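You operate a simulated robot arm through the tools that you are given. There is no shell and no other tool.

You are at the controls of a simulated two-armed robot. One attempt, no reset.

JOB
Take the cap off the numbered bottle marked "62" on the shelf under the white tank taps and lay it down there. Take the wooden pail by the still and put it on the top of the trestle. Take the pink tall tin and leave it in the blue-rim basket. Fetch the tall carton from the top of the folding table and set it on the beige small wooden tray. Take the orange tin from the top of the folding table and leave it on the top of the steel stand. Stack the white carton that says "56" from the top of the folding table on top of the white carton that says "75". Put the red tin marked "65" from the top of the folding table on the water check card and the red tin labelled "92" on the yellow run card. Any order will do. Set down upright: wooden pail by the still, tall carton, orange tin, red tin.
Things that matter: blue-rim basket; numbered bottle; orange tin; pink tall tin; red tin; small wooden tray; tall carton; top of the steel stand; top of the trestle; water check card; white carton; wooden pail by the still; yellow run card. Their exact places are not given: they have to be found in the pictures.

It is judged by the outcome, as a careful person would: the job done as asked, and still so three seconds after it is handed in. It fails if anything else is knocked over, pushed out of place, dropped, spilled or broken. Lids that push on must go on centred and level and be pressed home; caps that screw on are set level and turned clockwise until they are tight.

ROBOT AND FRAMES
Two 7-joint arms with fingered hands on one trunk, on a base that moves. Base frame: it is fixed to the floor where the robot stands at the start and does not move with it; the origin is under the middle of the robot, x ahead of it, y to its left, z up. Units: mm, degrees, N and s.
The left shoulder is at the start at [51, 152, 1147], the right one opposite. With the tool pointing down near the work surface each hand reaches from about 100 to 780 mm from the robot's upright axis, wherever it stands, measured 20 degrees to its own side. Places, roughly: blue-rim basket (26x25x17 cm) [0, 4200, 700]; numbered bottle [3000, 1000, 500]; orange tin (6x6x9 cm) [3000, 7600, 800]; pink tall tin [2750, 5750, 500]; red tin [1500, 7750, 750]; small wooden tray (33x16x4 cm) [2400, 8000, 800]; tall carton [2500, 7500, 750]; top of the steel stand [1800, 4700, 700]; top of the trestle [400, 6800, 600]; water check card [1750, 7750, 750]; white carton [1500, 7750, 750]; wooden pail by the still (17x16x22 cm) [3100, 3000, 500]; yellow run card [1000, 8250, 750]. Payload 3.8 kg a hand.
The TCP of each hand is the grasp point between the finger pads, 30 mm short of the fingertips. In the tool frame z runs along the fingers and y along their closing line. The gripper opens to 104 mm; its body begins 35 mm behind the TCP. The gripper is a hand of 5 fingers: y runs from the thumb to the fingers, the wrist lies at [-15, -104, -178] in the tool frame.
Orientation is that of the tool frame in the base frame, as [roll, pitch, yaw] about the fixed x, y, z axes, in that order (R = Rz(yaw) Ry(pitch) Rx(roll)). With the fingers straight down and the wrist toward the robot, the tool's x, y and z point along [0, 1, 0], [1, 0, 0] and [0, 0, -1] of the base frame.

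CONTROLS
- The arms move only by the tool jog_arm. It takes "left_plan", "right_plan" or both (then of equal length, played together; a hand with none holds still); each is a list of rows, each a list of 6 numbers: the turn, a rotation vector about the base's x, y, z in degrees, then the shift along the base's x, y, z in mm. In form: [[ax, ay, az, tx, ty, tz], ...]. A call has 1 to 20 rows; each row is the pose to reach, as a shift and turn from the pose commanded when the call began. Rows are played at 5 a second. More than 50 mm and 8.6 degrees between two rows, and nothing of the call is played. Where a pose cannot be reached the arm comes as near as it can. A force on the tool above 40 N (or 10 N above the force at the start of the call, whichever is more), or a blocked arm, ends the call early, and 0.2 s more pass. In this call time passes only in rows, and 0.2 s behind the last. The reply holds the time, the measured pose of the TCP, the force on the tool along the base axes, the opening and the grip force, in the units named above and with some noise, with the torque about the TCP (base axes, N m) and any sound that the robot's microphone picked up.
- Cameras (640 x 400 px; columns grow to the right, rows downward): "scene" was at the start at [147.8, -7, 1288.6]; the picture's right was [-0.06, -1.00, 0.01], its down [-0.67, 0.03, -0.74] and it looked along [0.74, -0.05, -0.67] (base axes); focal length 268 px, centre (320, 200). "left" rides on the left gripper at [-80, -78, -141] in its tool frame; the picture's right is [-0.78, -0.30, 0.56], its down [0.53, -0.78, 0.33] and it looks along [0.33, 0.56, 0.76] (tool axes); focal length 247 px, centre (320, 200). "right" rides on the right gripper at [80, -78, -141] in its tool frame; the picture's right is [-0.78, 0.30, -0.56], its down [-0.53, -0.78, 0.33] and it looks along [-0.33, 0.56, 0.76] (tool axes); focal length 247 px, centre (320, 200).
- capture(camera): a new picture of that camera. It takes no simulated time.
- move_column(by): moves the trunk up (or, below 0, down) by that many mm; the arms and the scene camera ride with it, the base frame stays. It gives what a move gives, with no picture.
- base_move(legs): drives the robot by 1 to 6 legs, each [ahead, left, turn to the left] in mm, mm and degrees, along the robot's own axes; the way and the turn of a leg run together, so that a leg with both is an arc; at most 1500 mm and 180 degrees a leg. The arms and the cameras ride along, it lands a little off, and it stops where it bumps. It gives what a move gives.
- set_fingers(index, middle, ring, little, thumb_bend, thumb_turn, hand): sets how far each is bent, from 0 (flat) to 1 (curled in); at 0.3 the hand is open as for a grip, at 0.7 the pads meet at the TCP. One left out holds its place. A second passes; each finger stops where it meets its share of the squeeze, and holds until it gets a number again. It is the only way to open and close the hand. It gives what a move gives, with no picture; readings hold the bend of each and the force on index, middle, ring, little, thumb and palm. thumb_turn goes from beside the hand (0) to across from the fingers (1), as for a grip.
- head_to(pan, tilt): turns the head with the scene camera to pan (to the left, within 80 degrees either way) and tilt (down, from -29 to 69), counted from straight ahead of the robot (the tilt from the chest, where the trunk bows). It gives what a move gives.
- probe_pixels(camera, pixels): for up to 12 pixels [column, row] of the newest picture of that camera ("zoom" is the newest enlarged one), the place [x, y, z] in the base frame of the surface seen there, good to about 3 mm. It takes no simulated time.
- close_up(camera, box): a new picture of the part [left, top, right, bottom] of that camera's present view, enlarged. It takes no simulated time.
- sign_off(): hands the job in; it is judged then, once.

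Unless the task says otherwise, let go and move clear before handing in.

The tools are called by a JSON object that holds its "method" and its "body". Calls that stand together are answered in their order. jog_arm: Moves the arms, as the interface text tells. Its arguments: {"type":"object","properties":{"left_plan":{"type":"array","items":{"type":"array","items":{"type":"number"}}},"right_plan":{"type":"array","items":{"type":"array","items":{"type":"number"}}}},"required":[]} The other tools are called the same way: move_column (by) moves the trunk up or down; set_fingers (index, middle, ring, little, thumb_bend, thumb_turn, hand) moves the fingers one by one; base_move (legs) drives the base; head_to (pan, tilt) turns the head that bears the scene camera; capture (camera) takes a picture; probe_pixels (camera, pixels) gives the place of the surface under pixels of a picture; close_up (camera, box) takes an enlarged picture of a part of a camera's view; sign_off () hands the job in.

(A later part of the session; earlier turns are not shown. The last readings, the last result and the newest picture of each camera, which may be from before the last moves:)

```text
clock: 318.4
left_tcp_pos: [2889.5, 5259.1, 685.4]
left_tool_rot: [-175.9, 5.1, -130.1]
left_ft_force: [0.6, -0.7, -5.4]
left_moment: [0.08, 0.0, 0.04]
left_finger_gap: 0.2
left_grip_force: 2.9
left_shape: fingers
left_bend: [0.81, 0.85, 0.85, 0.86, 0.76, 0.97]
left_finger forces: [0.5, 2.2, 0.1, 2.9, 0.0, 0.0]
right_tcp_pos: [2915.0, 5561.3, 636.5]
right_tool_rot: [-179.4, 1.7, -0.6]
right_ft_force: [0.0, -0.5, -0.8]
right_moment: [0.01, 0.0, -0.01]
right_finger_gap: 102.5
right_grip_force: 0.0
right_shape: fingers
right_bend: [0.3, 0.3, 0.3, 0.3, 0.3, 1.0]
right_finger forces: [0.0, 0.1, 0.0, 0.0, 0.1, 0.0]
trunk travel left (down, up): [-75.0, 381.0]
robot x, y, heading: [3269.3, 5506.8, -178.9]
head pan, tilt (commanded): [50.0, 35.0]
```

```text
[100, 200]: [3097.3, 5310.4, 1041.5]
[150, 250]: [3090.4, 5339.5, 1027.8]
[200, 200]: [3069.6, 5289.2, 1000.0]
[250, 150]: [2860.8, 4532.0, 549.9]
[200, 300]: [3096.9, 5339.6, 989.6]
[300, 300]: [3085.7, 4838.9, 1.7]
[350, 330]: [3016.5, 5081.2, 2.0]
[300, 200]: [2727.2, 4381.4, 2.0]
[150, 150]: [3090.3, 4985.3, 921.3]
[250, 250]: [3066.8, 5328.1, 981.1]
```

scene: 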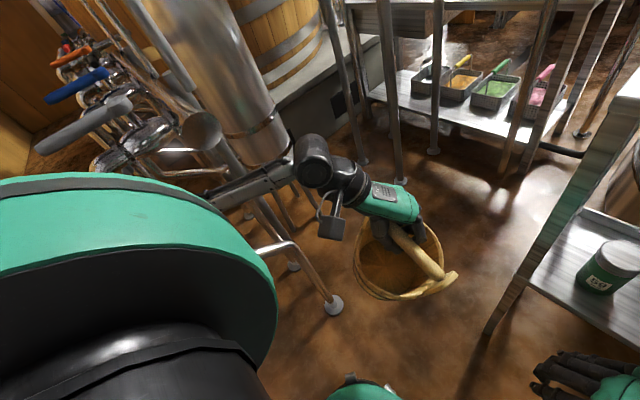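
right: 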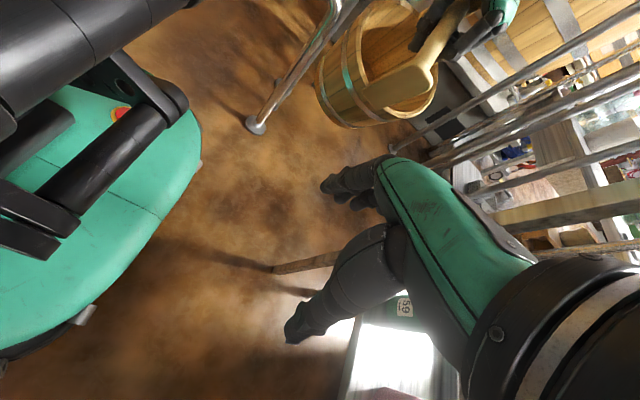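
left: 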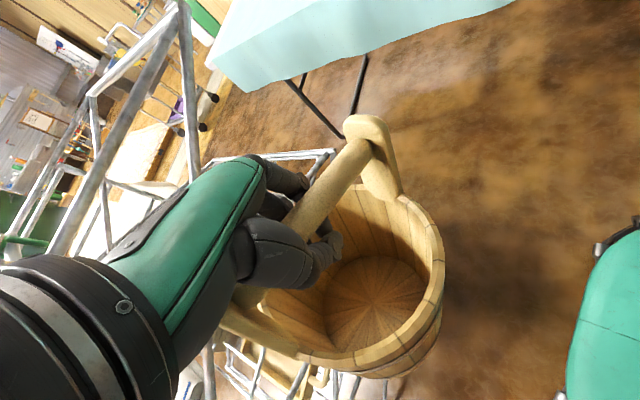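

My left elbow is against the tap pipes at about [3090,4985,921]. I'll back off, shift right 100 mm, and go forward again.

{"method": "base_move", "body": {"legs": [[-50, 0, 0], [0, -110, -1], [110, 0, 0]]}}

{"method": "capture", "body": {"camera": "scene"}}

{"method": "head_to", "body": {"pan": -5, "tilt": 38}}

{"method": "capture", "body": {"camera": "scene"}}

```text
clock: 320.9
left_tcp_pos: [2823.0, 5377.0, 683.2]
left_tool_rot: [-175.6, 5.2, -131.1]
left_ft_force: [1.2, 0.2, -4.2]
left_moment: [0.13, -0.02, 0.03]
left_finger_gap: 0.3
left_grip_force: 3.6
left_shape: fingers
left_bend: [0.81, 0.85, 0.86, 0.86, 0.76, 0.97]
left_finger forces: [0.6, 2.1, 0.1, 3.8, 0.0, 0.0]
right_tcp_pos: [2855.6, 5679.3, 635.8]
right_tool_rot: [-179.3, 1.5, -1.8]
right_ft_force: [1.0, -0.6, -0.5]
right_moment: [-0.01, -0.07, 0.0]
right_finger_gap: 102.8
right_grip_force: 0.0
right_shape: fingers
right_bend: [0.3, 0.3, 0.3, 0.3, 0.3, 1.0]
right_finger forces: [0.0, 0.0, 0.0, 0.1, 0.1, 0.1]
trunk travel left (down, up): [-75.0, 381.0]
robot x, y, heading: [3208.4, 5620.1, -180.0]
head pan, tilt (commanded): [50.0, 35.0]
```

```text
taken
```

scene: 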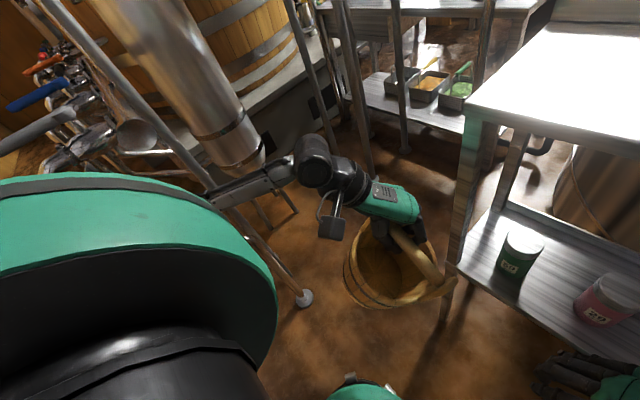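

```text
clock: 322.1
left_tcp_pos: [2822.9, 5377.4, 683.3]
left_tool_rot: [-175.7, 5.3, -131.1]
left_ft_force: [0.7, 1.0, -5.3]
left_moment: [0.09, -0.02, -0.01]
left_finger_gap: 0.0
left_grip_force: 1.3
left_shape: fingers
left_bend: [0.81, 0.85, 0.85, 0.86, 0.76, 0.97]
left_finger forces: [0.5, 2.2, 0.0, 0.0, 0.0, 0.0]
right_tcp_pos: [2855.2, 5680.0, 635.8]
right_tool_rot: [-179.3, 1.5, -1.8]
right_ft_force: [0.3, -0.4, 0.9]
right_moment: [0.01, -0.01, 0.05]
right_finger_gap: 102.3
right_grip_force: 0.1
right_shape: fingers
right_bend: [0.3, 0.3, 0.3, 0.3, 0.3, 1.0]
right_finger forces: [0.0, 0.1, 0.1, 0.1, 0.0, 0.0]
trunk travel left (down, up): [-75.0, 381.0]
robot x, y, heading: [3210.2, 5617.4, -180.1]
head pan, tilt (commanded): [-5.0, 38.0]
```

```text
taken
```

scene: 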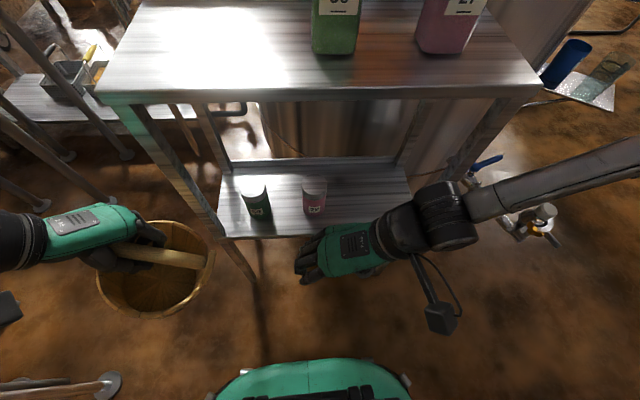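

Good. I'll measure the pink tin precisely from here.

{"method": "close_up", "body": {"camera": "scene", "box": [220, 150, 400, 280]}}

{"method": "probe_pixels", "body": {"camera": "zoom", "pixels": [[338, 105], [338, 125], [338, 160], [338, 200], [300, 150], [375, 150], [175, 120], [340, 240], [180, 180], [420, 170]]}}

```text
3.08 times, centred on (310, 215) of scene
```

zoom: 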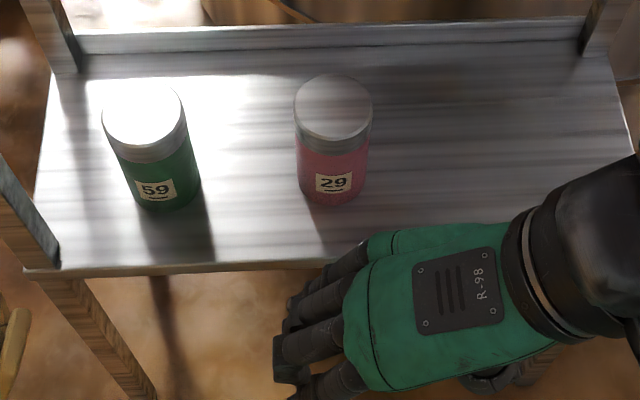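

```text
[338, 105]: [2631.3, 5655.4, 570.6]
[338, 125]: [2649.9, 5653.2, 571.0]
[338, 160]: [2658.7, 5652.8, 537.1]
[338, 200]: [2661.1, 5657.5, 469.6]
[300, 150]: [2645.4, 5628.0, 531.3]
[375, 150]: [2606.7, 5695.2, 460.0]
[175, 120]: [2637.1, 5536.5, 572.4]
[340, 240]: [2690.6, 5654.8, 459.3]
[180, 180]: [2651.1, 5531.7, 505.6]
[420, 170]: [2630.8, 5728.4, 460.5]
```

The pink tin (label 29) is centred at [2631,5654], z 460–571, ~58 mm wide. I'll lower the right hand in front of the shelf first, then slide in over it.

{"method": "jog_arm", "body": {"right_plan": [[0.2, -0.5, 0.6, -20, -8, -28], [0.4, -1.0, 1.2, -42, -17, -58], [0.7, -1.5, 1.8, -65, -26, -86]]}}

{"method": "jog_arm", "body": {"right_plan": [[0, 0, 0, -30, 0, 0], [0, 0, 0, -60, 0, 0], [0, 0, 0, -90, 0, 0]]}}

{"method": "capture", "body": {"camera": "scene"}}

{"method": "capture", "body": {"camera": "right"}}

```text
clock: 322.9
left_tcp_pos: [2821.9, 5376.8, 683.5]
left_tool_rot: [-175.7, 5.2, -131.1]
left_ft_force: [0.0, -0.5, -5.2]
left_moment: [0.08, 0.0, 0.01]
left_finger_gap: 0.0
left_grip_force: 1.7
left_shape: fingers
left_bend: [0.81, 0.85, 0.85, 0.86, 0.76, 0.97]
left_finger forces: [0.7, 2.1, 0.0, 0.0, 0.0, 0.0]
right_tcp_pos: [2813.8, 5650.5, 572.4]
right_tool_rot: [-178.9, 0.4, -0.4]
right_ft_force: [-0.9, -0.1, 0.2]
right_moment: [-0.01, -0.02, -0.02]
right_finger_gap: 102.6
right_grip_force: 0.0
right_shape: fingers
right_bend: [0.3, 0.3, 0.3, 0.3, 0.3, 1.0]
right_finger forces: [0.1, 0.0, 0.0, 0.1, 0.0, 0.1]
right hand out of reach, approached as far as the arm can: row 2, 3
trunk travel left (down, up): [-75.0, 381.0]
robot x, y, heading: [3210.3, 5622.5, -179.8]
head pan, tilt (commanded): [-5.0, 38.0]
```

```text
clock: 323.7
left_tcp_pos: [2822.9, 5376.2, 683.5]
left_tool_rot: [-175.7, 5.1, -131.1]
left_ft_force: [0.1, -0.5, -4.7]
left_moment: [0.1, -0.07, 0.0]
left_finger_gap: 0.0
left_grip_force: 1.6
left_shape: fingers
left_bend: [0.81, 0.85, 0.85, 0.86, 0.76, 0.97]
left_finger forces: [0.6, 2.1, 0.0, 0.0, 0.0, 0.0]
right_tcp_pos: [2810.6, 5639.7, 573.1]
right_tool_rot: [-178.7, 0.3, -0.2]
right_ft_force: [-0.3, 0.3, 0.1]
right_moment: [0.01, 0.02, 0.01]
right_finger_gap: 102.6
right_grip_force: 0.0
right_shape: fingers
right_bend: [0.3, 0.3, 0.3, 0.3, 0.3, 1.0]
right_finger forces: [0.1, 0.0, 0.1, 0.1, 0.0, 0.1]
right hand out of reach, approached as far as the arm can: row 1, 2, 3
trunk travel left (down, up): [-75.0, 381.0]
robot x, y, heading: [3212.9, 5614.0, -179.7]
head pan, tilt (commanded): [-5.0, 38.0]
```

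```text
taken
```

scene: 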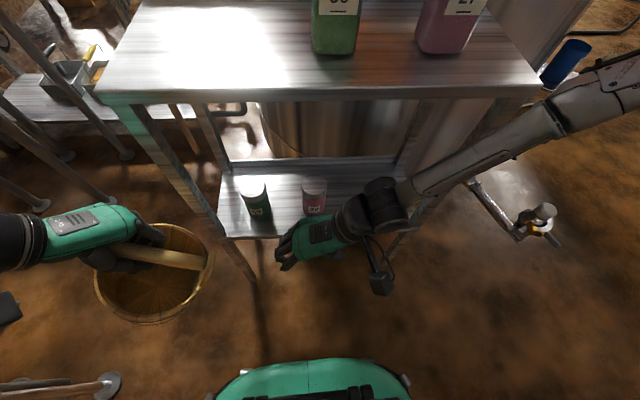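

```text
taken
```

right: 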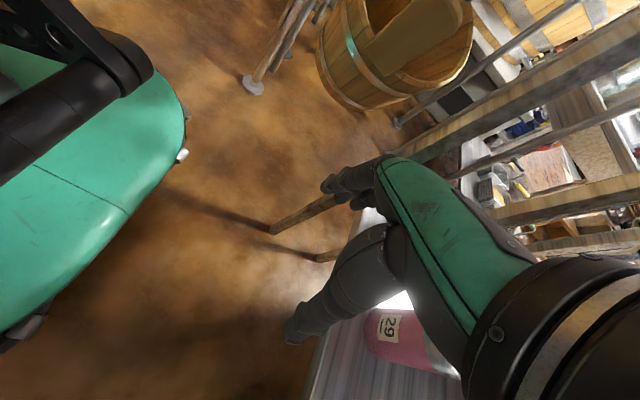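

That sideways wrist pose runs out of reach. I'll back off, raise the trunk and switch to the level side grip that worked on the bottle.

{"method": "base_move", "body": {"legs": [[-250, 0, 0]]}}

{"method": "move_column", "body": {"by": 150}}

{"method": "jog_arm", "body": {"right_plan": [[0, 0, -8, 0, 15, 10], [0, 0, -16, 0, 30, 20], [0, 0, -24, 0, 45, 30], [0, 0, -32, 0, 60, 40], [0, 0, -40, 0, 75, 50], [0, 0, -48, 0, 90, 60], [0, 0, -56, 0, 105, 70], [0, 0, -64, 0, 120, 80], [0, 0, -72, 0, 135, 90], [0, 0, -80, 0, 150, 100], [0, 0, -89, 0, 165, 110]]}}

{"method": "capture", "body": {"camera": "scene"}}

```text
clock: 325.6
left_tcp_pos: [3080.1, 5377.4, 684.3]
left_tool_rot: [-175.6, 5.2, -131.1]
left_ft_force: [0.6, 0.1, -4.7]
left_moment: [0.1, -0.04, -0.01]
left_finger_gap: 0.0
left_grip_force: 1.4
left_shape: fingers
left_bend: [0.81, 0.85, 0.85, 0.86, 0.76, 0.97]
left_finger forces: [0.5, 3.1, 0.0, 0.1, 0.1, 0.1]
right_tcp_pos: [3068.2, 5642.0, 573.2]
right_tool_rot: [-178.6, 0.3, -0.3]
right_ft_force: [-0.8, 0.5, -0.1]
right_moment: [-0.01, 0.02, -0.01]
right_finger_gap: 102.3
right_grip_force: 0.1
right_shape: fingers
right_bend: [0.3, 0.3, 0.3, 0.3, 0.3, 1.0]
right_finger forces: [0.0, 0.0, 0.0, 0.1, 0.0, 0.0]
trunk travel left (down, up): [-75.0, 381.0]
robot x, y, heading: [3473.3, 5619.8, -180.0]
head pan, tilt (commanded): [-5.0, 38.0]
```

```text
clock: 327.3
left_tcp_pos: [3080.5, 5377.4, 833.4]
left_tool_rot: [-175.5, 5.2, -131.1]
left_ft_force: [-0.2, -0.7, -4.7]
left_moment: [0.1, -0.03, -0.02]
left_finger_gap: 0.0
left_grip_force: 1.7
left_shape: fingers
left_bend: [0.81, 0.85, 0.85, 0.86, 0.76, 0.97]
left_finger forces: [0.7, 2.7, 0.1, 0.1, 0.0, 0.1]
right_tcp_pos: [3047.5, 5641.3, 822.2]
right_tool_rot: [-178.6, 13.1, -0.3]
right_ft_force: [0.7, -0.4, 0.4]
right_moment: [-0.03, 0.01, -0.01]
right_finger_gap: 102.7
right_grip_force: 0.1
right_shape: fingers
right_bend: [0.3, 0.3, 0.3, 0.3, 0.3, 1.0]
right_finger forces: [0.0, 0.1, 0.0, 0.0, 0.0, 0.1]
trunk travel left (down, up): [-225.0, 231.0]
robot x, y, heading: [3470.5, 5618.0, -180.0]
head pan, tilt (commanded): [-5.0, 38.0]
```

```text
refused: row 11 steps farther than a row can; nothing moved
```

```text
taken
```

scene: 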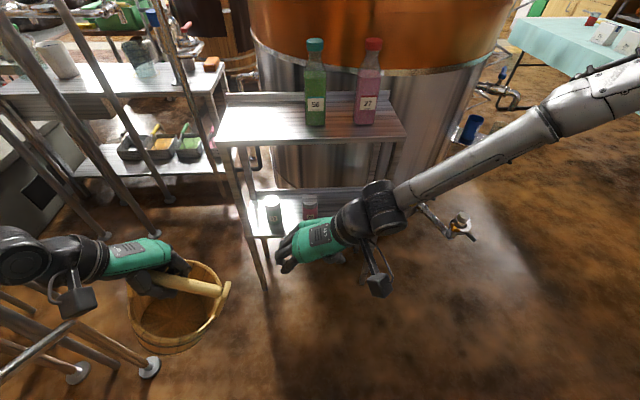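

The commanded pose had drifted out of reach. I'll first send a small retreating move to re-synchronise the right arm.

{"method": "jog_arm", "body": {"right_plan": [[0, 0, 0, 25, 20, 30], [0, 0, 0, 50, 40, 60], [0, 0, 0, 75, 60, 90], [0, 0, 0, 100, 80, 120]]}}

```text
clock: 328.3
left_tcp_pos: [3081.2, 5377.5, 832.5]
left_tool_rot: [-175.7, 5.3, -131.0]
left_ft_force: [-0.9, -0.5, -5.3]
left_moment: [0.09, -0.03, 0.01]
left_finger_gap: 0.0
left_grip_force: 4.0
left_shape: fingers
left_bend: [0.81, 0.85, 0.85, 0.86, 0.76, 0.97]
left_finger forces: [0.6, 3.1, 0.0, 5.1, 0.1, 0.0]
right_tcp_pos: [3148.8, 5670.4, 912.4]
right_tool_rot: [-178.6, 13.4, -0.4]
right_ft_force: [0.5, -1.0, -0.5]
right_moment: [0.01, 0.0, -0.02]
right_finger_gap: 102.6
right_grip_force: 0.0
right_shape: fingers
right_bend: [0.3, 0.3, 0.3, 0.3, 0.3, 1.0]
right_finger forces: [0.0, 0.0, 0.0, 0.0, 0.0, 0.0]
right hand out of reach, approached as far as the arm can: row 2, 3, 4
trunk travel left (down, up): [-225.0, 231.0]
robot x, y, heading: [3463.9, 5620.0, -179.9]
head pan, tilt (commanded): [-5.0, 38.0]
```

It followed, with only the wrist angle at its limit. Now I'll rotate back to the normal fingers-down pose while moving right and forward.

{"method": "jog_arm", "body": {"right_plan": [[-1.05, -0.86, -8.13, -14, 16, -1], [-2.1, -1.7, -16.3, -29, 33, -2], [-3.2, -2.6, -24.4, -43, 49, -3], [-4.2, -3.4, -32.5, -58, 65, -4], [-5.3, -4.3, -40.6, -72, 82, -5], [-6.3, -5.1, -48.8, -87, 98, -6], [-7.4, -6.0, -56.9, -101, 115, -7], [-8.4, -6.9, -65.0, -116, 131, -8], [-9.5, -7.7, -73.1, -130, 147, -9], [-10.5, -8.6, -81.3, -145, 164, -10], [-11.6, -9.4, -89.4, -159, 180, -12]]}}

```text
clock: 330.7
left_tcp_pos: [3079.4, 5376.6, 833.6]
left_tool_rot: [-175.7, 5.1, -131.0]
left_ft_force: [-0.5, -0.7, -5.0]
left_moment: [0.08, -0.02, -0.01]
left_finger_gap: 0.0
left_grip_force: 4.1
left_shape: fingers
left_bend: [0.81, 0.85, 0.85, 0.86, 0.76, 0.97]
left_finger forces: [0.7, 3.1, 0.1, 5.2, 0.0, 0.1]
right_tcp_pos: [2986.1, 5847.5, 894.6]
right_tool_rot: [179.9, -0.2, -90.5]
right_ft_force: [0.1, 1.0, 0.9]
right_moment: [0.02, -0.01, 0.0]
right_finger_gap: 102.5
right_grip_force: 0.1
right_shape: fingers
right_bend: [0.3, 0.3, 0.3, 0.3, 0.3, 1.0]
right_finger forces: [0.0, 0.0, 0.0, 0.0, 0.1, 0.0]
trunk travel left (down, up): [-225.0, 231.0]
robot x, y, heading: [3467.0, 5616.2, -180.0]
head pan, tilt (commanded): [-5.0, 38.0]
```

Right hand is back to normal. Now I'll turn it level, pointing left-forward (θ≈50°), with the trunk up.

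{"method": "jog_arm", "body": {"right_plan": [[-7.17, 2.61, -2.61, -8, 2, -11], [-14.3, 5.2, -5.2, -15, 3, -22], [-21.5, 7.8, -7.8, -23, 5, -33], [-28.7, 10.4, -10.4, -30, 6, -44], [-35.8, 13.0, -13.0, -38, 8, -55], [-43.0, 15.7, -15.7, -46, 10, -66], [-50.2, 18.3, -18.3, -53, 11, -78], [-57.3, 20.9, -20.9, -61, 13, -89], [-64.5, 23.5, -23.5, -68, 14, -100], [-71.7, 26.1, -26.1, -76, 16, -111], [-78.8, 28.7, -28.7, -83, 17, -122], [-86.0, 31.3, -31.3, -91, 19, -133]]}}

{"method": "capture", "body": {"camera": "scene"}}

```text
clock: 333.3
left_tcp_pos: [3080.8, 5378.0, 833.0]
left_tool_rot: [-175.6, 5.2, -131.0]
left_ft_force: [0.0, 0.1, -4.8]
left_moment: [0.1, -0.05, 0.0]
left_finger_gap: 0.0
left_grip_force: 4.3
left_shape: fingers
left_bend: [0.81, 0.85, 0.85, 0.86, 0.76, 0.97]
left_finger forces: [0.7, 3.2, 0.0, 5.3, 0.0, 0.1]
right_tcp_pos: [2896.1, 5868.3, 763.5]
right_tool_rot: [-55.5, -89.4, 105.4]
right_ft_force: [0.3, -0.8, 0.1]
right_moment: [0.02, 0.0, 0.01]
right_finger_gap: 102.4
right_grip_force: 0.0
right_shape: fingers
right_bend: [0.3, 0.3, 0.3, 0.3, 0.3, 1.0]
right_finger forces: [0.0, 0.0, 0.0, 0.1, 0.1, 0.1]
trunk travel left (down, up): [-225.0, 231.0]
robot x, y, heading: [3470.4, 5619.3, -179.8]
head pan, tilt (commanded): [-5.0, 38.0]
```

```text
taken
```

scene: 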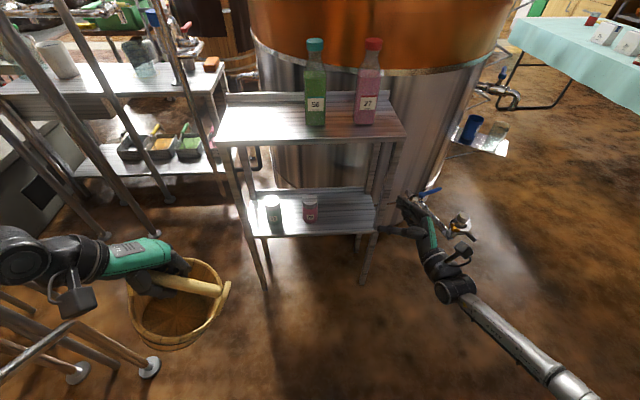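

The level pose is reached at [2896,5868,763]. Next: lower the trunk, shift left to y≈5746 while still in front of the shelf.

{"method": "move_column", "body": {"by": -222}}

{"method": "jog_arm", "body": {"right_plan": [[0, 0, 0, 0, -30, -5], [0, 0, 0, 0, -60, -12], [0, 0, 0, 0, -90, -19], [0, 0, 0, 0, -122, -26]]}}

{"method": "capture", "body": {"camera": "scene"}}

{"method": "capture", "body": {"camera": "right"}}

```text
clock: 335.7
left_tcp_pos: [3086.2, 5376.5, 570.8]
left_tool_rot: [-171.3, 8.9, -130.5]
left_ft_force: [0.0, -0.5, -5.8]
left_moment: [0.09, -0.01, -0.01]
left_finger_gap: 0.0
left_grip_force: 4.6
left_shape: fingers
left_bend: [0.81, 0.85, 0.85, 0.86, 0.76, 0.97]
left_finger forces: [0.8, 3.6, 0.0, 4.9, 0.1, 0.0]
right_tcp_pos: [2896.0, 5867.5, 542.1]
right_tool_rot: [-38.4, -89.7, 88.3]
right_ft_force: [0.7, 0.1, -0.1]
right_moment: [-0.01, -0.01, -0.01]
right_finger_gap: 102.7
right_grip_force: 0.0
right_shape: fingers
right_bend: [0.3, 0.3, 0.3, 0.3, 0.3, 1.0]
right_finger forces: [0.0, 0.1, 0.0, 0.0, 0.0, 0.1]
trunk travel left (down, up): [-3.0, 453.0]
robot x, y, heading: [3472.5, 5618.8, -179.9]
head pan, tilt (commanded): [-5.0, 38.0]
```

```text
clock: 336.7
left_tcp_pos: [3085.3, 5377.2, 570.5]
left_tool_rot: [-171.2, 9.0, -130.6]
left_ft_force: [-0.1, 0.9, -4.9]
left_moment: [0.07, 0.01, -0.03]
left_finger_gap: 0.0
left_grip_force: 4.9
left_shape: fingers
left_bend: [0.81, 0.85, 0.85, 0.86, 0.76, 0.97]
left_finger forces: [0.9, 3.5, 0.0, 5.1, 0.1, 0.1]
right_tcp_pos: [2895.5, 5745.4, 515.9]
right_tool_rot: [-51.4, -89.7, 101.3]
right_ft_force: [0.3, -0.2, -0.3]
right_moment: [0.0, -0.02, -0.03]
right_finger_gap: 102.8
right_grip_force: 0.0
right_shape: fingers
right_bend: [0.3, 0.3, 0.3, 0.3, 0.3, 1.0]
right_finger forces: [0.0, 0.0, 0.1, 0.0, 0.0, 0.0]
trunk travel left (down, up): [-3.0, 453.0]
robot x, y, heading: [3466.4, 5618.8, -179.8]
head pan, tilt (commanded): [-5.0, 38.0]
```

```text
taken
```

scene: 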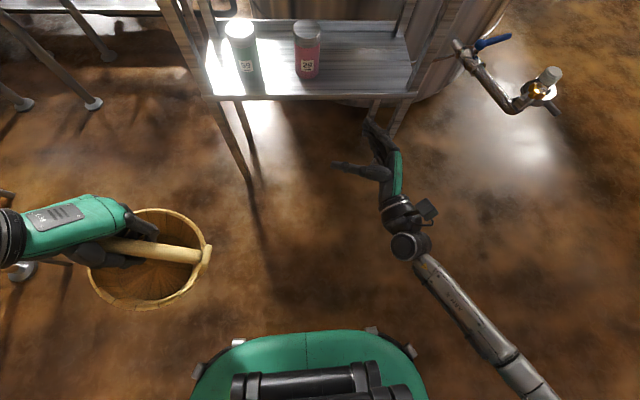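

```text
taken
```

right: 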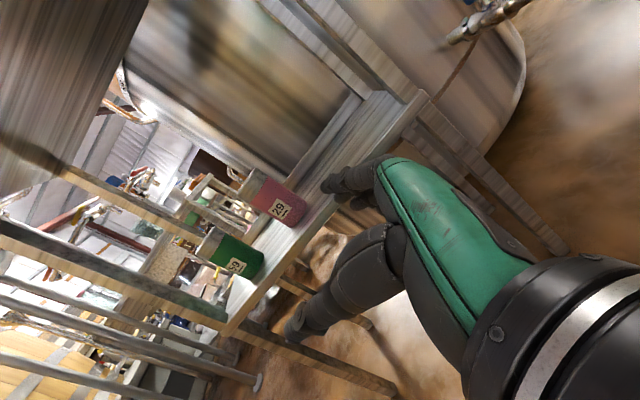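

The hand is level with the tin in front of the shelf. I'll drive forward ~185 mm to the pre-grasp point.

{"method": "base_move", "body": {"legs": [[186, 0, 0]]}}

{"method": "capture", "body": {"camera": "scene"}}

{"method": "capture", "body": {"camera": "right"}}

```text
clock: 338.2
left_tcp_pos: [2898.6, 5375.4, 569.8]
left_tool_rot: [-171.2, 9.0, -130.3]
left_ft_force: [0.8, 0.0, -4.3]
left_moment: [0.08, -0.07, 0.0]
left_finger_gap: 0.0
left_grip_force: 4.3
left_shape: fingers
left_bend: [0.81, 0.85, 0.85, 0.86, 0.76, 0.97]
left_finger forces: [1.1, 2.3, 0.0, 5.6, 0.0, 0.1]
right_tcp_pos: [2707.2, 5741.9, 514.0]
right_tool_rot: [-70.1, -89.7, 120.2]
right_ft_force: [-0.2, 0.1, 0.3]
right_moment: [0.05, -0.01, 0.01]
right_finger_gap: 102.6
right_grip_force: 0.5
right_shape: fingers
right_bend: [0.3, 0.3, 0.3, 0.3, 0.3, 1.0]
right_finger forces: [0.1, 0.0, 0.0, 0.1, 0.1, 0.1]
trunk travel left (down, up): [-3.0, 453.0]
robot x, y, heading: [3280.1, 5613.2, -179.5]
head pan, tilt (commanded): [-5.0, 38.0]
```

```text
taken
```

scene: 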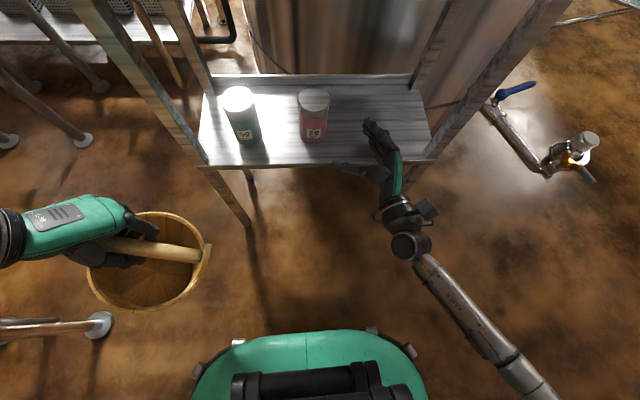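

```text
taken
```

right: 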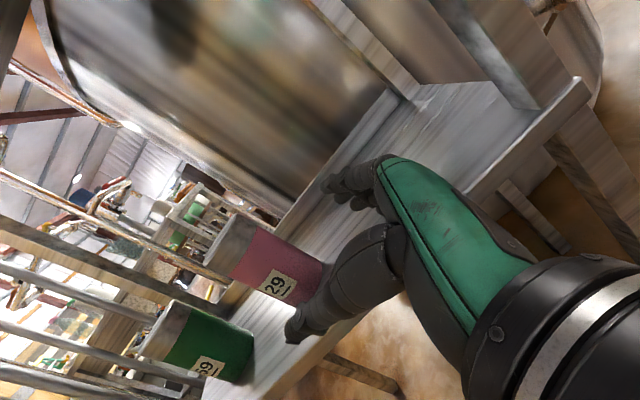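

The tin lies between thumb and fingers in the right view. I'll advance the last ~116 mm onto it.

{"method": "jog_arm", "body": {"right_plan": [[0, 0, 0, -19, -22, 0], [0, 0, 0, -38, -44, 0], [0, 0, 0, -57, -66, 0], [0, 0, 0, -75, -87, 0]]}}

{"method": "capture", "body": {"camera": "right"}}

{"method": "close_up", "body": {"camera": "scene", "box": [190, 60, 450, 240]}}

```text
clock: 339.2
left_tcp_pos: [2899.9, 5375.6, 571.2]
left_tool_rot: [-171.3, 9.0, -130.3]
left_ft_force: [0.2, 0.1, -5.3]
left_moment: [0.07, 0.02, -0.02]
left_finger_gap: 0.0
left_grip_force: 4.6
left_shape: fingers
left_bend: [0.81, 0.85, 0.85, 0.86, 0.76, 0.97]
left_finger forces: [1.0, 3.7, 0.0, 4.9, 0.2, 0.0]
right_tcp_pos: [2632.6, 5654.2, 517.6]
right_tool_rot: [-81.1, -89.6, 131.2]
right_ft_force: [-0.3, 0.7, 2.1]
right_moment: [0.11, -0.09, -0.03]
right_finger_gap: 102.4
right_grip_force: 1.2
right_shape: fingers
right_bend: [0.3, 0.3, 0.3, 0.3, 0.3, 1.0]
right_finger forces: [0.0, 0.1, 0.0, 0.0, 0.0, 1.9]
trunk travel left (down, up): [-3.0, 453.0]
robot x, y, heading: [3281.4, 5619.6, -179.4]
head pan, tilt (commanded): [-5.0, 38.0]
```

```text
taken
```

right: 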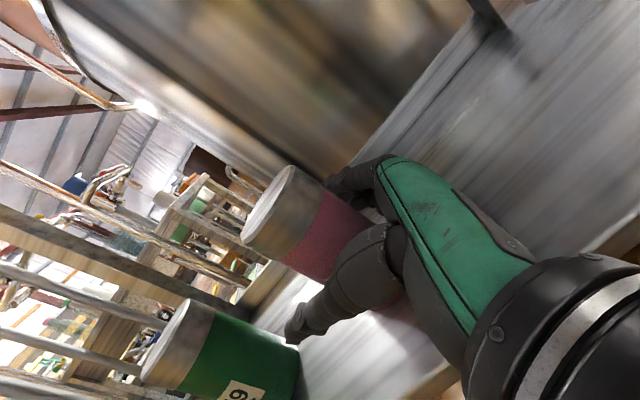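

```text
2.22 times, centred on (320, 150) of scene
```

zoom: 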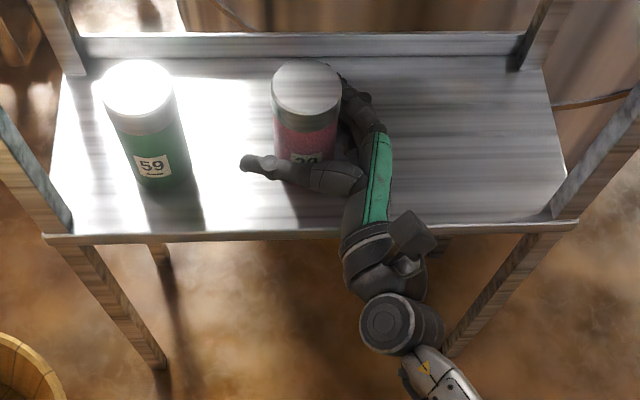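

Lined up with light palm contact. I'll raise 4 mm and close on the tin.

{"method": "jog_arm", "body": {"right_plan": [[0, 0, 0, 1, 1, 4]]}}

{"method": "set_fingers", "body": {"hand": "right", "index": 0.55, "middle": 0.55, "ring": 0.55, "little": 0.55, "thumb_bend": 0.55}}

{"method": "set_fingers", "body": {"hand": "right", "index": 0.72, "middle": 0.74, "ring": 0.74, "little": 0.74, "thumb_bend": 0.72}}

{"method": "close_up", "body": {"camera": "scene", "box": [190, 60, 450, 240]}}

```text
clock: 339.6
left_tcp_pos: [2898.8, 5376.5, 570.8]
left_tool_rot: [-171.3, 9.0, -130.3]
left_ft_force: [-0.3, 0.3, -3.3]
left_moment: [0.1, -0.02, 0.0]
left_finger_gap: 0.0
left_grip_force: 4.6
left_shape: fingers
left_bend: [0.81, 0.85, 0.85, 0.86, 0.76, 0.97]
left_finger forces: [1.0, 3.2, 0.0, 5.1, 0.1, 0.0]
right_tcp_pos: [2633.7, 5657.1, 519.5]
right_tool_rot: [-81.8, -89.6, 132.0]
right_ft_force: [0.2, 0.4, -0.3]
right_moment: [0.01, 0.02, -0.01]
right_finger_gap: 102.5
right_grip_force: 0.1
right_shape: fingers
right_bend: [0.3, 0.3, 0.3, 0.3, 0.3, 1.0]
right_finger forces: [0.0, 0.0, 0.1, 0.0, 0.0, 0.1]
trunk travel left (down, up): [-3.0, 453.0]
robot x, y, heading: [3278.3, 5618.4, -179.6]
head pan, tilt (commanded): [-5.0, 38.0]
```

```text
clock: 340.6
left_tcp_pos: [2899.4, 5376.0, 571.3]
left_tool_rot: [-171.3, 8.9, -130.4]
left_ft_force: [-0.1, -0.8, -4.7]
left_moment: [0.07, -0.03, 0.02]
left_finger_gap: 0.5
left_grip_force: 4.8
left_shape: fingers
left_bend: [0.81, 0.85, 0.85, 0.86, 0.76, 0.97]
left_finger forces: [0.9, 3.1, 0.1, 5.3, 0.0, 0.0]
right_tcp_pos: [2633.9, 5657.6, 519.9]
right_tool_rot: [-74.8, -89.5, 125.0]
right_ft_force: [-0.8, 0.5, 0.7]
right_moment: [0.04, 0.0, 0.0]
right_finger_gap: 55.6
right_grip_force: 9.8
right_shape: fingers
right_bend: [0.5, 0.55, 0.54, 0.53, 0.49, 1.0]
right_finger forces: [6.1, 0.1, 0.5, 3.8, 9.8, 0.1]
trunk travel left (down, up): [-3.0, 453.0]
robot x, y, heading: [3283.5, 5617.9, -179.5]
head pan, tilt (commanded): [-5.0, 38.0]
```

```text
clock: 341.6
left_tcp_pos: [2899.1, 5375.6, 570.6]
left_tool_rot: [-171.2, 8.9, -130.4]
left_ft_force: [0.1, -0.1, -5.0]
left_moment: [0.05, 0.02, -0.02]
left_finger_gap: 0.0
left_grip_force: 4.5
left_shape: fingers
left_bend: [0.81, 0.85, 0.85, 0.86, 0.76, 0.97]
left_finger forces: [0.9, 3.6, 0.0, 5.1, 0.0, 0.0]
right_tcp_pos: [2634.2, 5656.8, 519.7]
right_tool_rot: [-51.7, -89.6, 101.8]
right_ft_force: [-1.8, 0.7, 0.5]
right_moment: [0.03, 0.11, 0.01]
right_finger_gap: 49.9
right_grip_force: 34.3
right_shape: fingers
right_bend: [0.58, 0.66, 0.66, 0.66, 0.48, 0.97]
right_finger forces: [11.5, 7.7, 7.4, 9.2, 32.6, 0.0]
trunk travel left (down, up): [-3.0, 453.0]
robot x, y, heading: [3279.6, 5615.1, -179.7]
head pan, tilt (commanded): [-5.0, 38.0]
```

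```text
2.22 times, centred on (320, 150) of scene
```

zoom: 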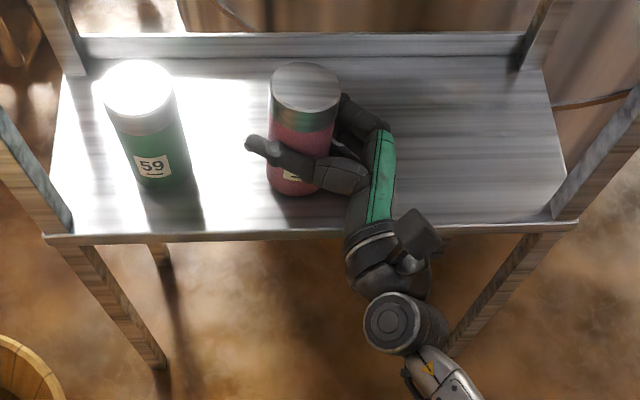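

Firm grip on the tin (33 N). I'll lift it 25 mm and back straight out of the shelf.

{"method": "jog_arm", "body": {"right_plan": [[0, 0, 0, 0, 0, 10], [0, 0, 0, 0, 0, 25], [0, 0, 0, 5, 5, 35]]}}

{"method": "base_move", "body": {"legs": [[-300, 0, 0]]}}

{"method": "capture", "body": {"camera": "scene"}}

```text
clock: 342.4
left_tcp_pos: [2899.4, 5375.1, 570.1]
left_tool_rot: [-171.2, 9.0, -130.4]
left_ft_force: [-0.3, -0.4, -5.6]
left_moment: [0.04, -0.03, 0.0]
left_finger_gap: 0.5
left_grip_force: 5.0
left_shape: fingers
left_bend: [0.81, 0.85, 0.85, 0.86, 0.76, 0.97]
left_finger forces: [0.8, 3.2, 0.0, 5.3, 0.0, 0.0]
right_tcp_pos: [2632.3, 5671.0, 557.9]
right_tool_rot: [105.9, -89.0, -56.0]
right_ft_force: [0.1, 0.5, -1.0]
right_moment: [-0.02, 0.04, 0.02]
right_finger_gap: 49.9
right_grip_force: 34.2
right_shape: fingers
right_bend: [0.58, 0.66, 0.66, 0.66, 0.48, 0.97]
right_finger forces: [11.8, 7.6, 7.2, 8.6, 32.7, 0.0]
trunk travel left (down, up): [-3.0, 453.0]
robot x, y, heading: [3283.3, 5614.1, -179.7]
head pan, tilt (commanded): [-5.0, 38.0]
```

```text
clock: 344.4
left_tcp_pos: [3190.7, 5375.2, 570.4]
left_tool_rot: [-171.2, 9.0, -129.8]
left_ft_force: [0.3, 0.6, -5.7]
left_moment: [0.09, -0.01, -0.03]
left_finger_gap: 0.3
left_grip_force: 4.4
left_shape: fingers
left_bend: [0.81, 0.85, 0.85, 0.86, 0.76, 0.97]
left_finger forces: [1.0, 3.4, 0.0, 5.1, 0.1, 0.0]
right_tcp_pos: [2924.4, 5665.4, 556.1]
right_tool_rot: [116.6, -89.1, -66.0]
right_ft_force: [0.5, 0.2, -1.0]
right_moment: [0.03, -0.01, 0.0]
right_finger_gap: 50.0
right_grip_force: 33.8
right_shape: fingers
right_bend: [0.58, 0.66, 0.66, 0.66, 0.48, 0.97]
right_finger forces: [11.8, 7.7, 7.3, 8.8, 32.7, 0.1]
trunk travel left (down, up): [-3.0, 453.0]
robot x, y, heading: [3569.9, 5623.4, -179.0]
head pan, tilt (commanded): [-5.0, 38.0]
```

```text
taken
```

scene: 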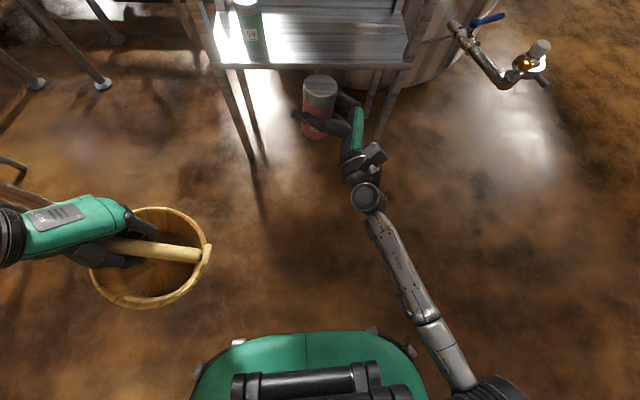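

Pink tin is out. I'll raise the trunk, turn to face north, and take the way around the far side of the folding table toward the trestle and the basket.

{"method": "move_column", "body": {"by": 222}}

{"method": "base_move", "body": {"legs": [[-80, 0, 0], [0, 0, -91], [1300, -60, 0]]}}

{"method": "head_to", "body": {"pan": 0, "tilt": 18}}

{"method": "capture", "body": {"camera": "scene"}}

```text
clock: 346.8
left_tcp_pos: [3189.8, 5374.6, 792.2]
left_tool_rot: [-171.2, 8.9, -129.9]
left_ft_force: [0.0, 0.3, -4.3]
left_moment: [0.07, -0.02, -0.01]
left_finger_gap: 0.1
left_grip_force: 4.3
left_shape: fingers
left_bend: [0.81, 0.85, 0.85, 0.86, 0.76, 0.97]
left_finger forces: [1.0, 3.4, 0.0, 5.3, 0.0, 0.0]
right_tcp_pos: [2922.3, 5664.8, 776.0]
right_tool_rot: [127.7, -89.1, -77.0]
right_ft_force: [0.2, 0.8, -1.7]
right_moment: [-0.03, 0.04, 0.01]
right_finger_gap: 50.1
right_grip_force: 34.2
right_shape: fingers
right_bend: [0.58, 0.66, 0.66, 0.66, 0.48, 0.97]
right_finger forces: [11.8, 7.6, 7.2, 8.7, 32.6, 0.0]
trunk travel left (down, up): [-225.0, 231.0]
robot x, y, heading: [3570.3, 5619.1, -179.3]
head pan, tilt (commanded): [-5.0, 38.0]
```

```text
clock: 357.7
left_tcp_pos: [3459.0, 7278.2, 793.4]
left_tool_rot: [-171.2, 9.0, 139.7]
left_ft_force: [0.1, 0.1, -5.7]
left_moment: [-0.03, -0.11, 0.02]
left_finger_gap: 0.0
left_grip_force: 4.6
left_shape: fingers
left_bend: [0.82, 0.85, 0.85, 0.86, 0.76, 0.97]
left_finger forces: [0.9, 2.8, 0.1, 5.1, 0.0, 0.1]
right_tcp_pos: [3751.0, 7543.4, 777.3]
right_tool_rot: [123.0, -89.2, -162.8]
right_ft_force: [0.1, 0.1, -1.4]
right_moment: [0.0, 0.02, -0.01]
right_finger_gap: 49.5
right_grip_force: 32.6
right_shape: fingers
right_bend: [0.71, 0.66, 0.66, 0.67, 0.48, 0.97]
right_finger forces: [11.1, 7.5, 7.0, 8.5, 31.4, 0.0]
trunk travel left (down, up): [-225.0, 231.0]
robot x, y, heading: [3701.6, 6897.1, 90.6]
head pan, tilt (commanded): [-5.0, 38.0]
```

```text
clock: 358.5
left_tcp_pos: [3457.5, 7278.1, 792.8]
left_tool_rot: [-171.2, 9.0, 139.8]
left_ft_force: [-0.3, 0.1, -5.5]
left_moment: [-0.03, -0.05, -0.02]
left_finger_gap: 0.1
left_grip_force: 4.5
left_shape: fingers
left_bend: [0.82, 0.85, 0.85, 0.86, 0.76, 0.97]
left_finger forces: [0.8, 3.0, 0.1, 5.1, 0.1, 0.0]
right_tcp_pos: [3750.7, 7543.6, 776.4]
right_tool_rot: [115.7, -89.3, -155.5]
right_ft_force: [0.5, -0.3, -1.8]
right_moment: [0.03, -0.03, 0.01]
right_finger_gap: 49.7
right_grip_force: 32.3
right_shape: fingers
right_bend: [0.71, 0.66, 0.66, 0.67, 0.48, 0.97]
right_finger forces: [11.1, 7.5, 7.1, 8.4, 31.4, 0.0]
trunk travel left (down, up): [-225.0, 231.0]
robot x, y, heading: [3698.8, 6898.3, 90.2]
head pan, tilt (commanded): [0.0, 18.0]
```

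```text
taken
```

scene: 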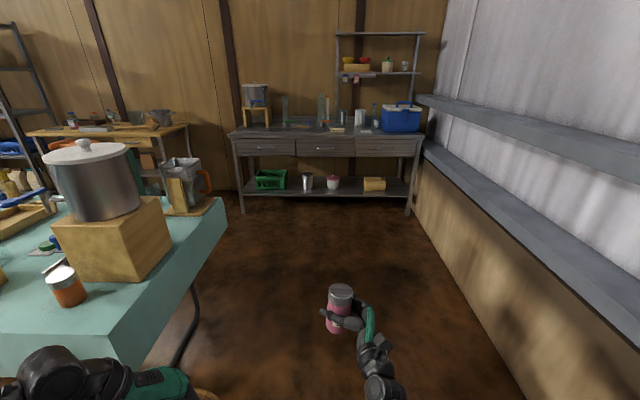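

The east end of the table and the wall ledge frame my lane. I'll probe both to pick a safe line.

{"method": "probe_pixels", "body": {"camera": "scene", "pixels": [[130, 350], [228, 205], [205, 200], [500, 180], [600, 270], [450, 105], [480, 175], [240, 135], [415, 140], [130, 130], [420, 170], [520, 330]]}}

```text
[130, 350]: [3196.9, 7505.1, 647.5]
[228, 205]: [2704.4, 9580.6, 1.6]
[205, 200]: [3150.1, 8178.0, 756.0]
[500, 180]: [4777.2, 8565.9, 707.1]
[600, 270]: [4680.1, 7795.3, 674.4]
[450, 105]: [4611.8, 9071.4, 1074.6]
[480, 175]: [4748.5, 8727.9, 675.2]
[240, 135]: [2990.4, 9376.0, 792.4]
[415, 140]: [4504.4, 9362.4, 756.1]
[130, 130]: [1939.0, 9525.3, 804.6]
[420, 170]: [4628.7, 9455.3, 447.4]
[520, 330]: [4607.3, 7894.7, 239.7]
```

The lane behind the table (y≈8.35–9.37 m) is wide enough. I'll drive to [4000,8600] where there is room to turn, then turn west.

{"method": "base_move", "body": {"legs": [[900, -300, 0], [800, 0, 0], [0, 0, 90]]}}

{"method": "head_to", "body": {"pan": 10, "tilt": 18}}

{"method": "capture", "body": {"camera": "scene"}}

```text
clock: 371.0
left_tcp_pos: [3590.4, 8355.6, 793.4]
left_tool_rot: [-171.2, 8.9, -131.9]
left_ft_force: [-0.5, 0.0, -4.9]
left_moment: [0.08, -0.04, 0.01]
left_finger_gap: 0.0
left_grip_force: 2.0
left_shape: fingers
left_bend: [0.82, 0.85, 0.85, 0.86, 0.76, 0.97]
left_finger forces: [0.8, 2.9, 0.0, 0.0, 0.0, 0.1]
right_tcp_pos: [3335.1, 8655.7, 774.9]
right_tool_rot: [118.8, -89.2, -70.4]
right_ft_force: [0.2, -0.3, -1.6]
right_moment: [0.01, 0.02, 0.01]
right_finger_gap: 49.6
right_grip_force: 31.2
right_shape: fingers
right_bend: [0.71, 0.66, 0.66, 0.67, 0.48, 0.97]
right_finger forces: [10.1, 7.3, 6.9, 8.2, 29.7, 0.1]
trunk travel left (down, up): [-225.0, 231.0]
robot x, y, heading: [3979.2, 8587.0, 178.6]
head pan, tilt (commanded): [0.0, 18.0]
```

```text
clock: 371.8
left_tcp_pos: [3590.3, 8354.8, 793.1]
left_tool_rot: [-171.2, 8.9, -131.9]
left_ft_force: [1.1, -0.4, -4.9]
left_moment: [0.08, -0.03, -0.01]
left_finger_gap: 0.0
left_grip_force: 1.5
left_shape: fingers
left_bend: [0.82, 0.85, 0.85, 0.86, 0.76, 0.97]
left_finger forces: [0.8, 2.9, 0.1, 0.0, 0.0, 0.0]
right_tcp_pos: [3333.9, 8656.0, 777.5]
right_tool_rot: [123.2, -89.1, -74.6]
right_ft_force: [-0.4, -1.6, -1.1]
right_moment: [0.0, 0.02, -0.04]
right_finger_gap: 49.3
right_grip_force: 31.3
right_shape: fingers
right_bend: [0.71, 0.66, 0.66, 0.67, 0.48, 0.97]
right_finger forces: [10.0, 7.2, 6.7, 8.2, 29.9, 0.1]
trunk travel left (down, up): [-225.0, 231.0]
robot x, y, heading: [3976.7, 8584.6, 178.8]
head pan, tilt (commanded): [10.0, 18.0]
```

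```text
taken
```

scene: 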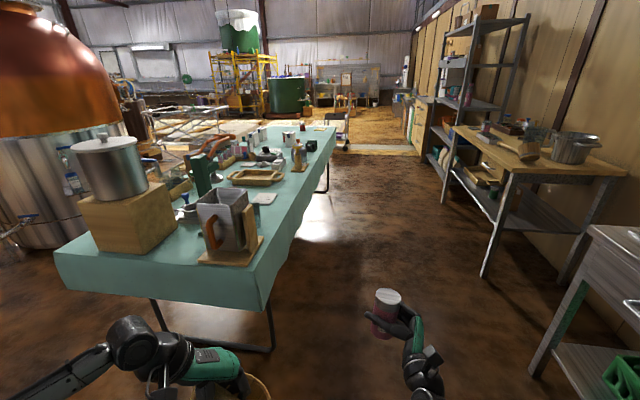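

The lane west is clear. I'll probe its edges, then drive along it.

{"method": "probe_pixels", "body": {"camera": "scene", "pixels": [[262, 300], [335, 130], [487, 275], [447, 205], [540, 365], [325, 190], [430, 110], [345, 140], [410, 130], [440, 170]]}}

{"method": "base_move", "body": {"legs": [[0, -230, 1], [1000, 0, 0], [1000, 0, 0]]}}

{"method": "head_to", "body": {"pan": 25, "tilt": 18}}

{"method": "capture", "body": {"camera": "scene"}}

```text
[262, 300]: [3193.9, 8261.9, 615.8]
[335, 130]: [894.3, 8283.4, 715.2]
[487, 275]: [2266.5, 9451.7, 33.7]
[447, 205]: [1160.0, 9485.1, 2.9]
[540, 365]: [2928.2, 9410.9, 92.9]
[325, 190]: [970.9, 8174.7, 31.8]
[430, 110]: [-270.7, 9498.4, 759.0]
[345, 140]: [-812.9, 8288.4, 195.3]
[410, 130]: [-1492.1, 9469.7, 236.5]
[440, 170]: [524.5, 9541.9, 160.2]
```

```text
clock: 382.9
left_tcp_pos: [1635.6, 8537.8, 793.3]
left_tool_rot: [-171.2, 9.0, -129.1]
left_ft_force: [0.2, -0.1, -4.3]
left_moment: [0.06, -0.05, 0.03]
left_finger_gap: 0.2
left_grip_force: 4.4
left_shape: fingers
left_bend: [0.82, 0.85, 0.85, 0.86, 0.76, 0.97]
left_finger forces: [0.9, 2.9, 0.0, 5.4, 0.0, 0.0]
right_tcp_pos: [1365.9, 8825.8, 776.6]
right_tool_rot: [118.8, -89.3, -67.4]
right_ft_force: [0.0, 0.0, -1.5]
right_moment: [-0.02, 0.03, -0.04]
right_finger_gap: 49.1
right_grip_force: 31.2
right_shape: fingers
right_bend: [0.71, 0.66, 0.66, 0.67, 0.48, 0.97]
right_finger forces: [10.2, 7.3, 6.8, 8.2, 29.7, 0.0]
trunk travel left (down, up): [-225.0, 231.0]
robot x, y, heading: [2014.9, 8790.9, -178.6]
head pan, tilt (commanded): [10.0, 18.0]
```

```text
clock: 383.7
left_tcp_pos: [1638.1, 8538.2, 792.5]
left_tool_rot: [-171.1, 9.1, -129.2]
left_ft_force: [-0.2, -0.5, -5.7]
left_moment: [0.05, 0.0, 0.0]
left_finger_gap: 0.0
left_grip_force: 4.7
left_shape: fingers
left_bend: [0.82, 0.85, 0.85, 0.86, 0.76, 0.97]
left_finger forces: [0.8, 3.3, 0.0, 5.3, 0.0, 0.1]
right_tcp_pos: [1367.8, 8826.3, 776.5]
right_tool_rot: [123.1, -89.1, -71.8]
right_ft_force: [0.8, 0.4, -1.2]
right_moment: [0.04, 0.05, 0.0]
right_finger_gap: 49.3
right_grip_force: 31.4
right_shape: fingers
right_bend: [0.71, 0.66, 0.66, 0.67, 0.48, 0.97]
right_finger forces: [10.1, 7.2, 6.7, 8.3, 29.9, 0.1]
trunk travel left (down, up): [-225.0, 231.0]
robot x, y, heading: [2013.8, 8785.9, -178.6]
head pan, tilt (commanded): [25.0, 18.0]
```

```text
taken
```

scene: 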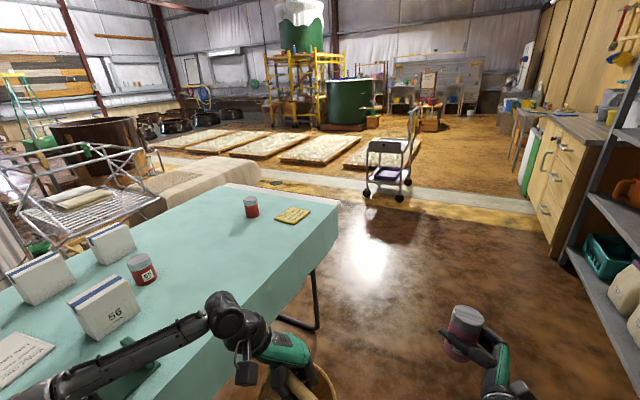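

I can see the yellow card, cartons and a red tin at this end of the table; the cloth-covered trestle is beyond the rack at (200,185). I'll drive on to x≈300 and turn to face it.

{"method": "base_move", "body": {"legs": [[1300, 0, -1.4], [400, 0, 0], [0, 0, 90]]}}

{"method": "head_to", "body": {"pan": 0, "tilt": 22}}

{"method": "capture", "body": {"camera": "scene"}}

```text
clock: 396.0
left_tcp_pos: [569.9, 8388.3, 792.5]
left_tool_rot: [-171.2, 9.0, -41.0]
left_ft_force: [0.7, -0.4, -4.3]
left_moment: [0.03, 0.06, 0.0]
left_finger_gap: 0.1
left_grip_force: 2.1
left_shape: fingers
left_bend: [0.82, 0.85, 0.85, 0.86, 0.76, 0.97]
left_finger forces: [0.9, 2.9, 0.1, 0.0, 0.1, 0.1]
right_tcp_pos: [273.7, 8125.9, 776.7]
right_tool_rot: [123.2, -89.1, 16.3]
right_ft_force: [0.0, 0.3, -1.2]
right_moment: [-0.03, 0.03, -0.02]
right_finger_gap: 48.8
right_grip_force: 29.9
right_shape: fingers
right_bend: [0.71, 0.66, 0.66, 0.67, 0.48, 0.97]
right_finger forces: [9.5, 7.1, 6.7, 7.9, 28.5, 0.1]
trunk travel left (down, up): [-225.0, 231.0]
robot x, y, heading: [328.3, 8768.1, -90.2]
head pan, tilt (commanded): [25.0, 18.0]
```

```text
clock: 396.9
left_tcp_pos: [569.8, 8387.7, 792.6]
left_tool_rot: [-171.2, 8.9, -40.9]
left_ft_force: [0.3, 0.9, -4.1]
left_moment: [0.03, 0.06, -0.03]
left_finger_gap: 0.0
left_grip_force: 2.0
left_shape: fingers
left_bend: [0.82, 0.85, 0.85, 0.86, 0.76, 0.97]
left_finger forces: [0.8, 3.0, 0.1, 0.0, 0.0, 0.1]
right_tcp_pos: [272.8, 8127.2, 777.4]
right_tool_rot: [122.5, -89.1, 17.0]
right_ft_force: [-0.8, 0.3, -1.6]
right_moment: [0.0, 0.03, 0.0]
right_finger_gap: 48.8
right_grip_force: 30.2
right_shape: fingers
right_bend: [0.71, 0.66, 0.66, 0.67, 0.48, 0.97]
right_finger forces: [9.5, 7.1, 6.6, 7.9, 28.5, 0.0]
trunk travel left (down, up): [-225.0, 231.0]
robot x, y, heading: [333.8, 8775.0, -90.1]
head pan, tilt (commanded): [0.0, 22.0]
```

```text
taken
```

scene: 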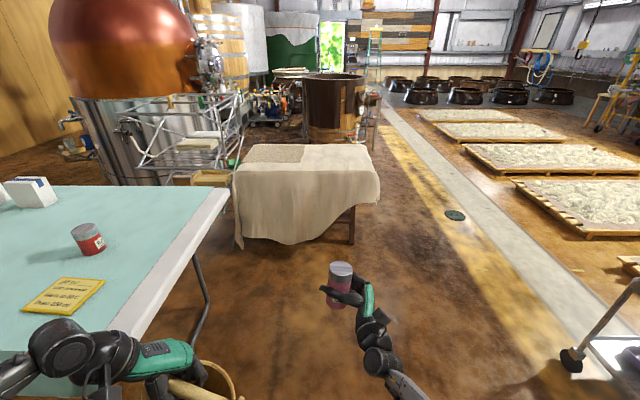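

The cloth-covered trestle stands straight ahead, mostly empty on top. I'll probe its top and edges.

{"method": "probe_pixels", "body": {"camera": "scene", "pixels": [[243, 170], [375, 172], [285, 150], [365, 148], [310, 165], [340, 160], [300, 195], [352, 238], [240, 240], [455, 215], [270, 155]]}}

{"method": "close_up", "body": {"camera": "scene", "box": [210, 110, 410, 260]}}

```text
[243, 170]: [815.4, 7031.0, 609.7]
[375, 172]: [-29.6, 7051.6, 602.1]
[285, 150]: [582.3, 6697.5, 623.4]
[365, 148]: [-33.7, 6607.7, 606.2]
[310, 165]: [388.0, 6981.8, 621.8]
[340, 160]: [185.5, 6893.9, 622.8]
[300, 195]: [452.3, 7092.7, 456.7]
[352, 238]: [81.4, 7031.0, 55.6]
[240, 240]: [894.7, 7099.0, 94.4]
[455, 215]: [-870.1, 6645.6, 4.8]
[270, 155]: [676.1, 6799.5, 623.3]
```

```text
2.67 times, centred on (310, 185) of scene
```

zoom: 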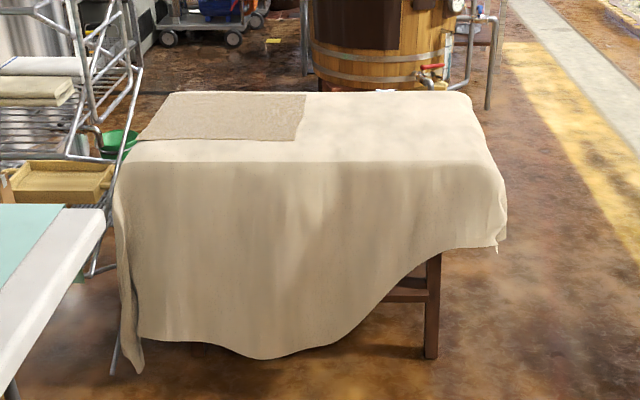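

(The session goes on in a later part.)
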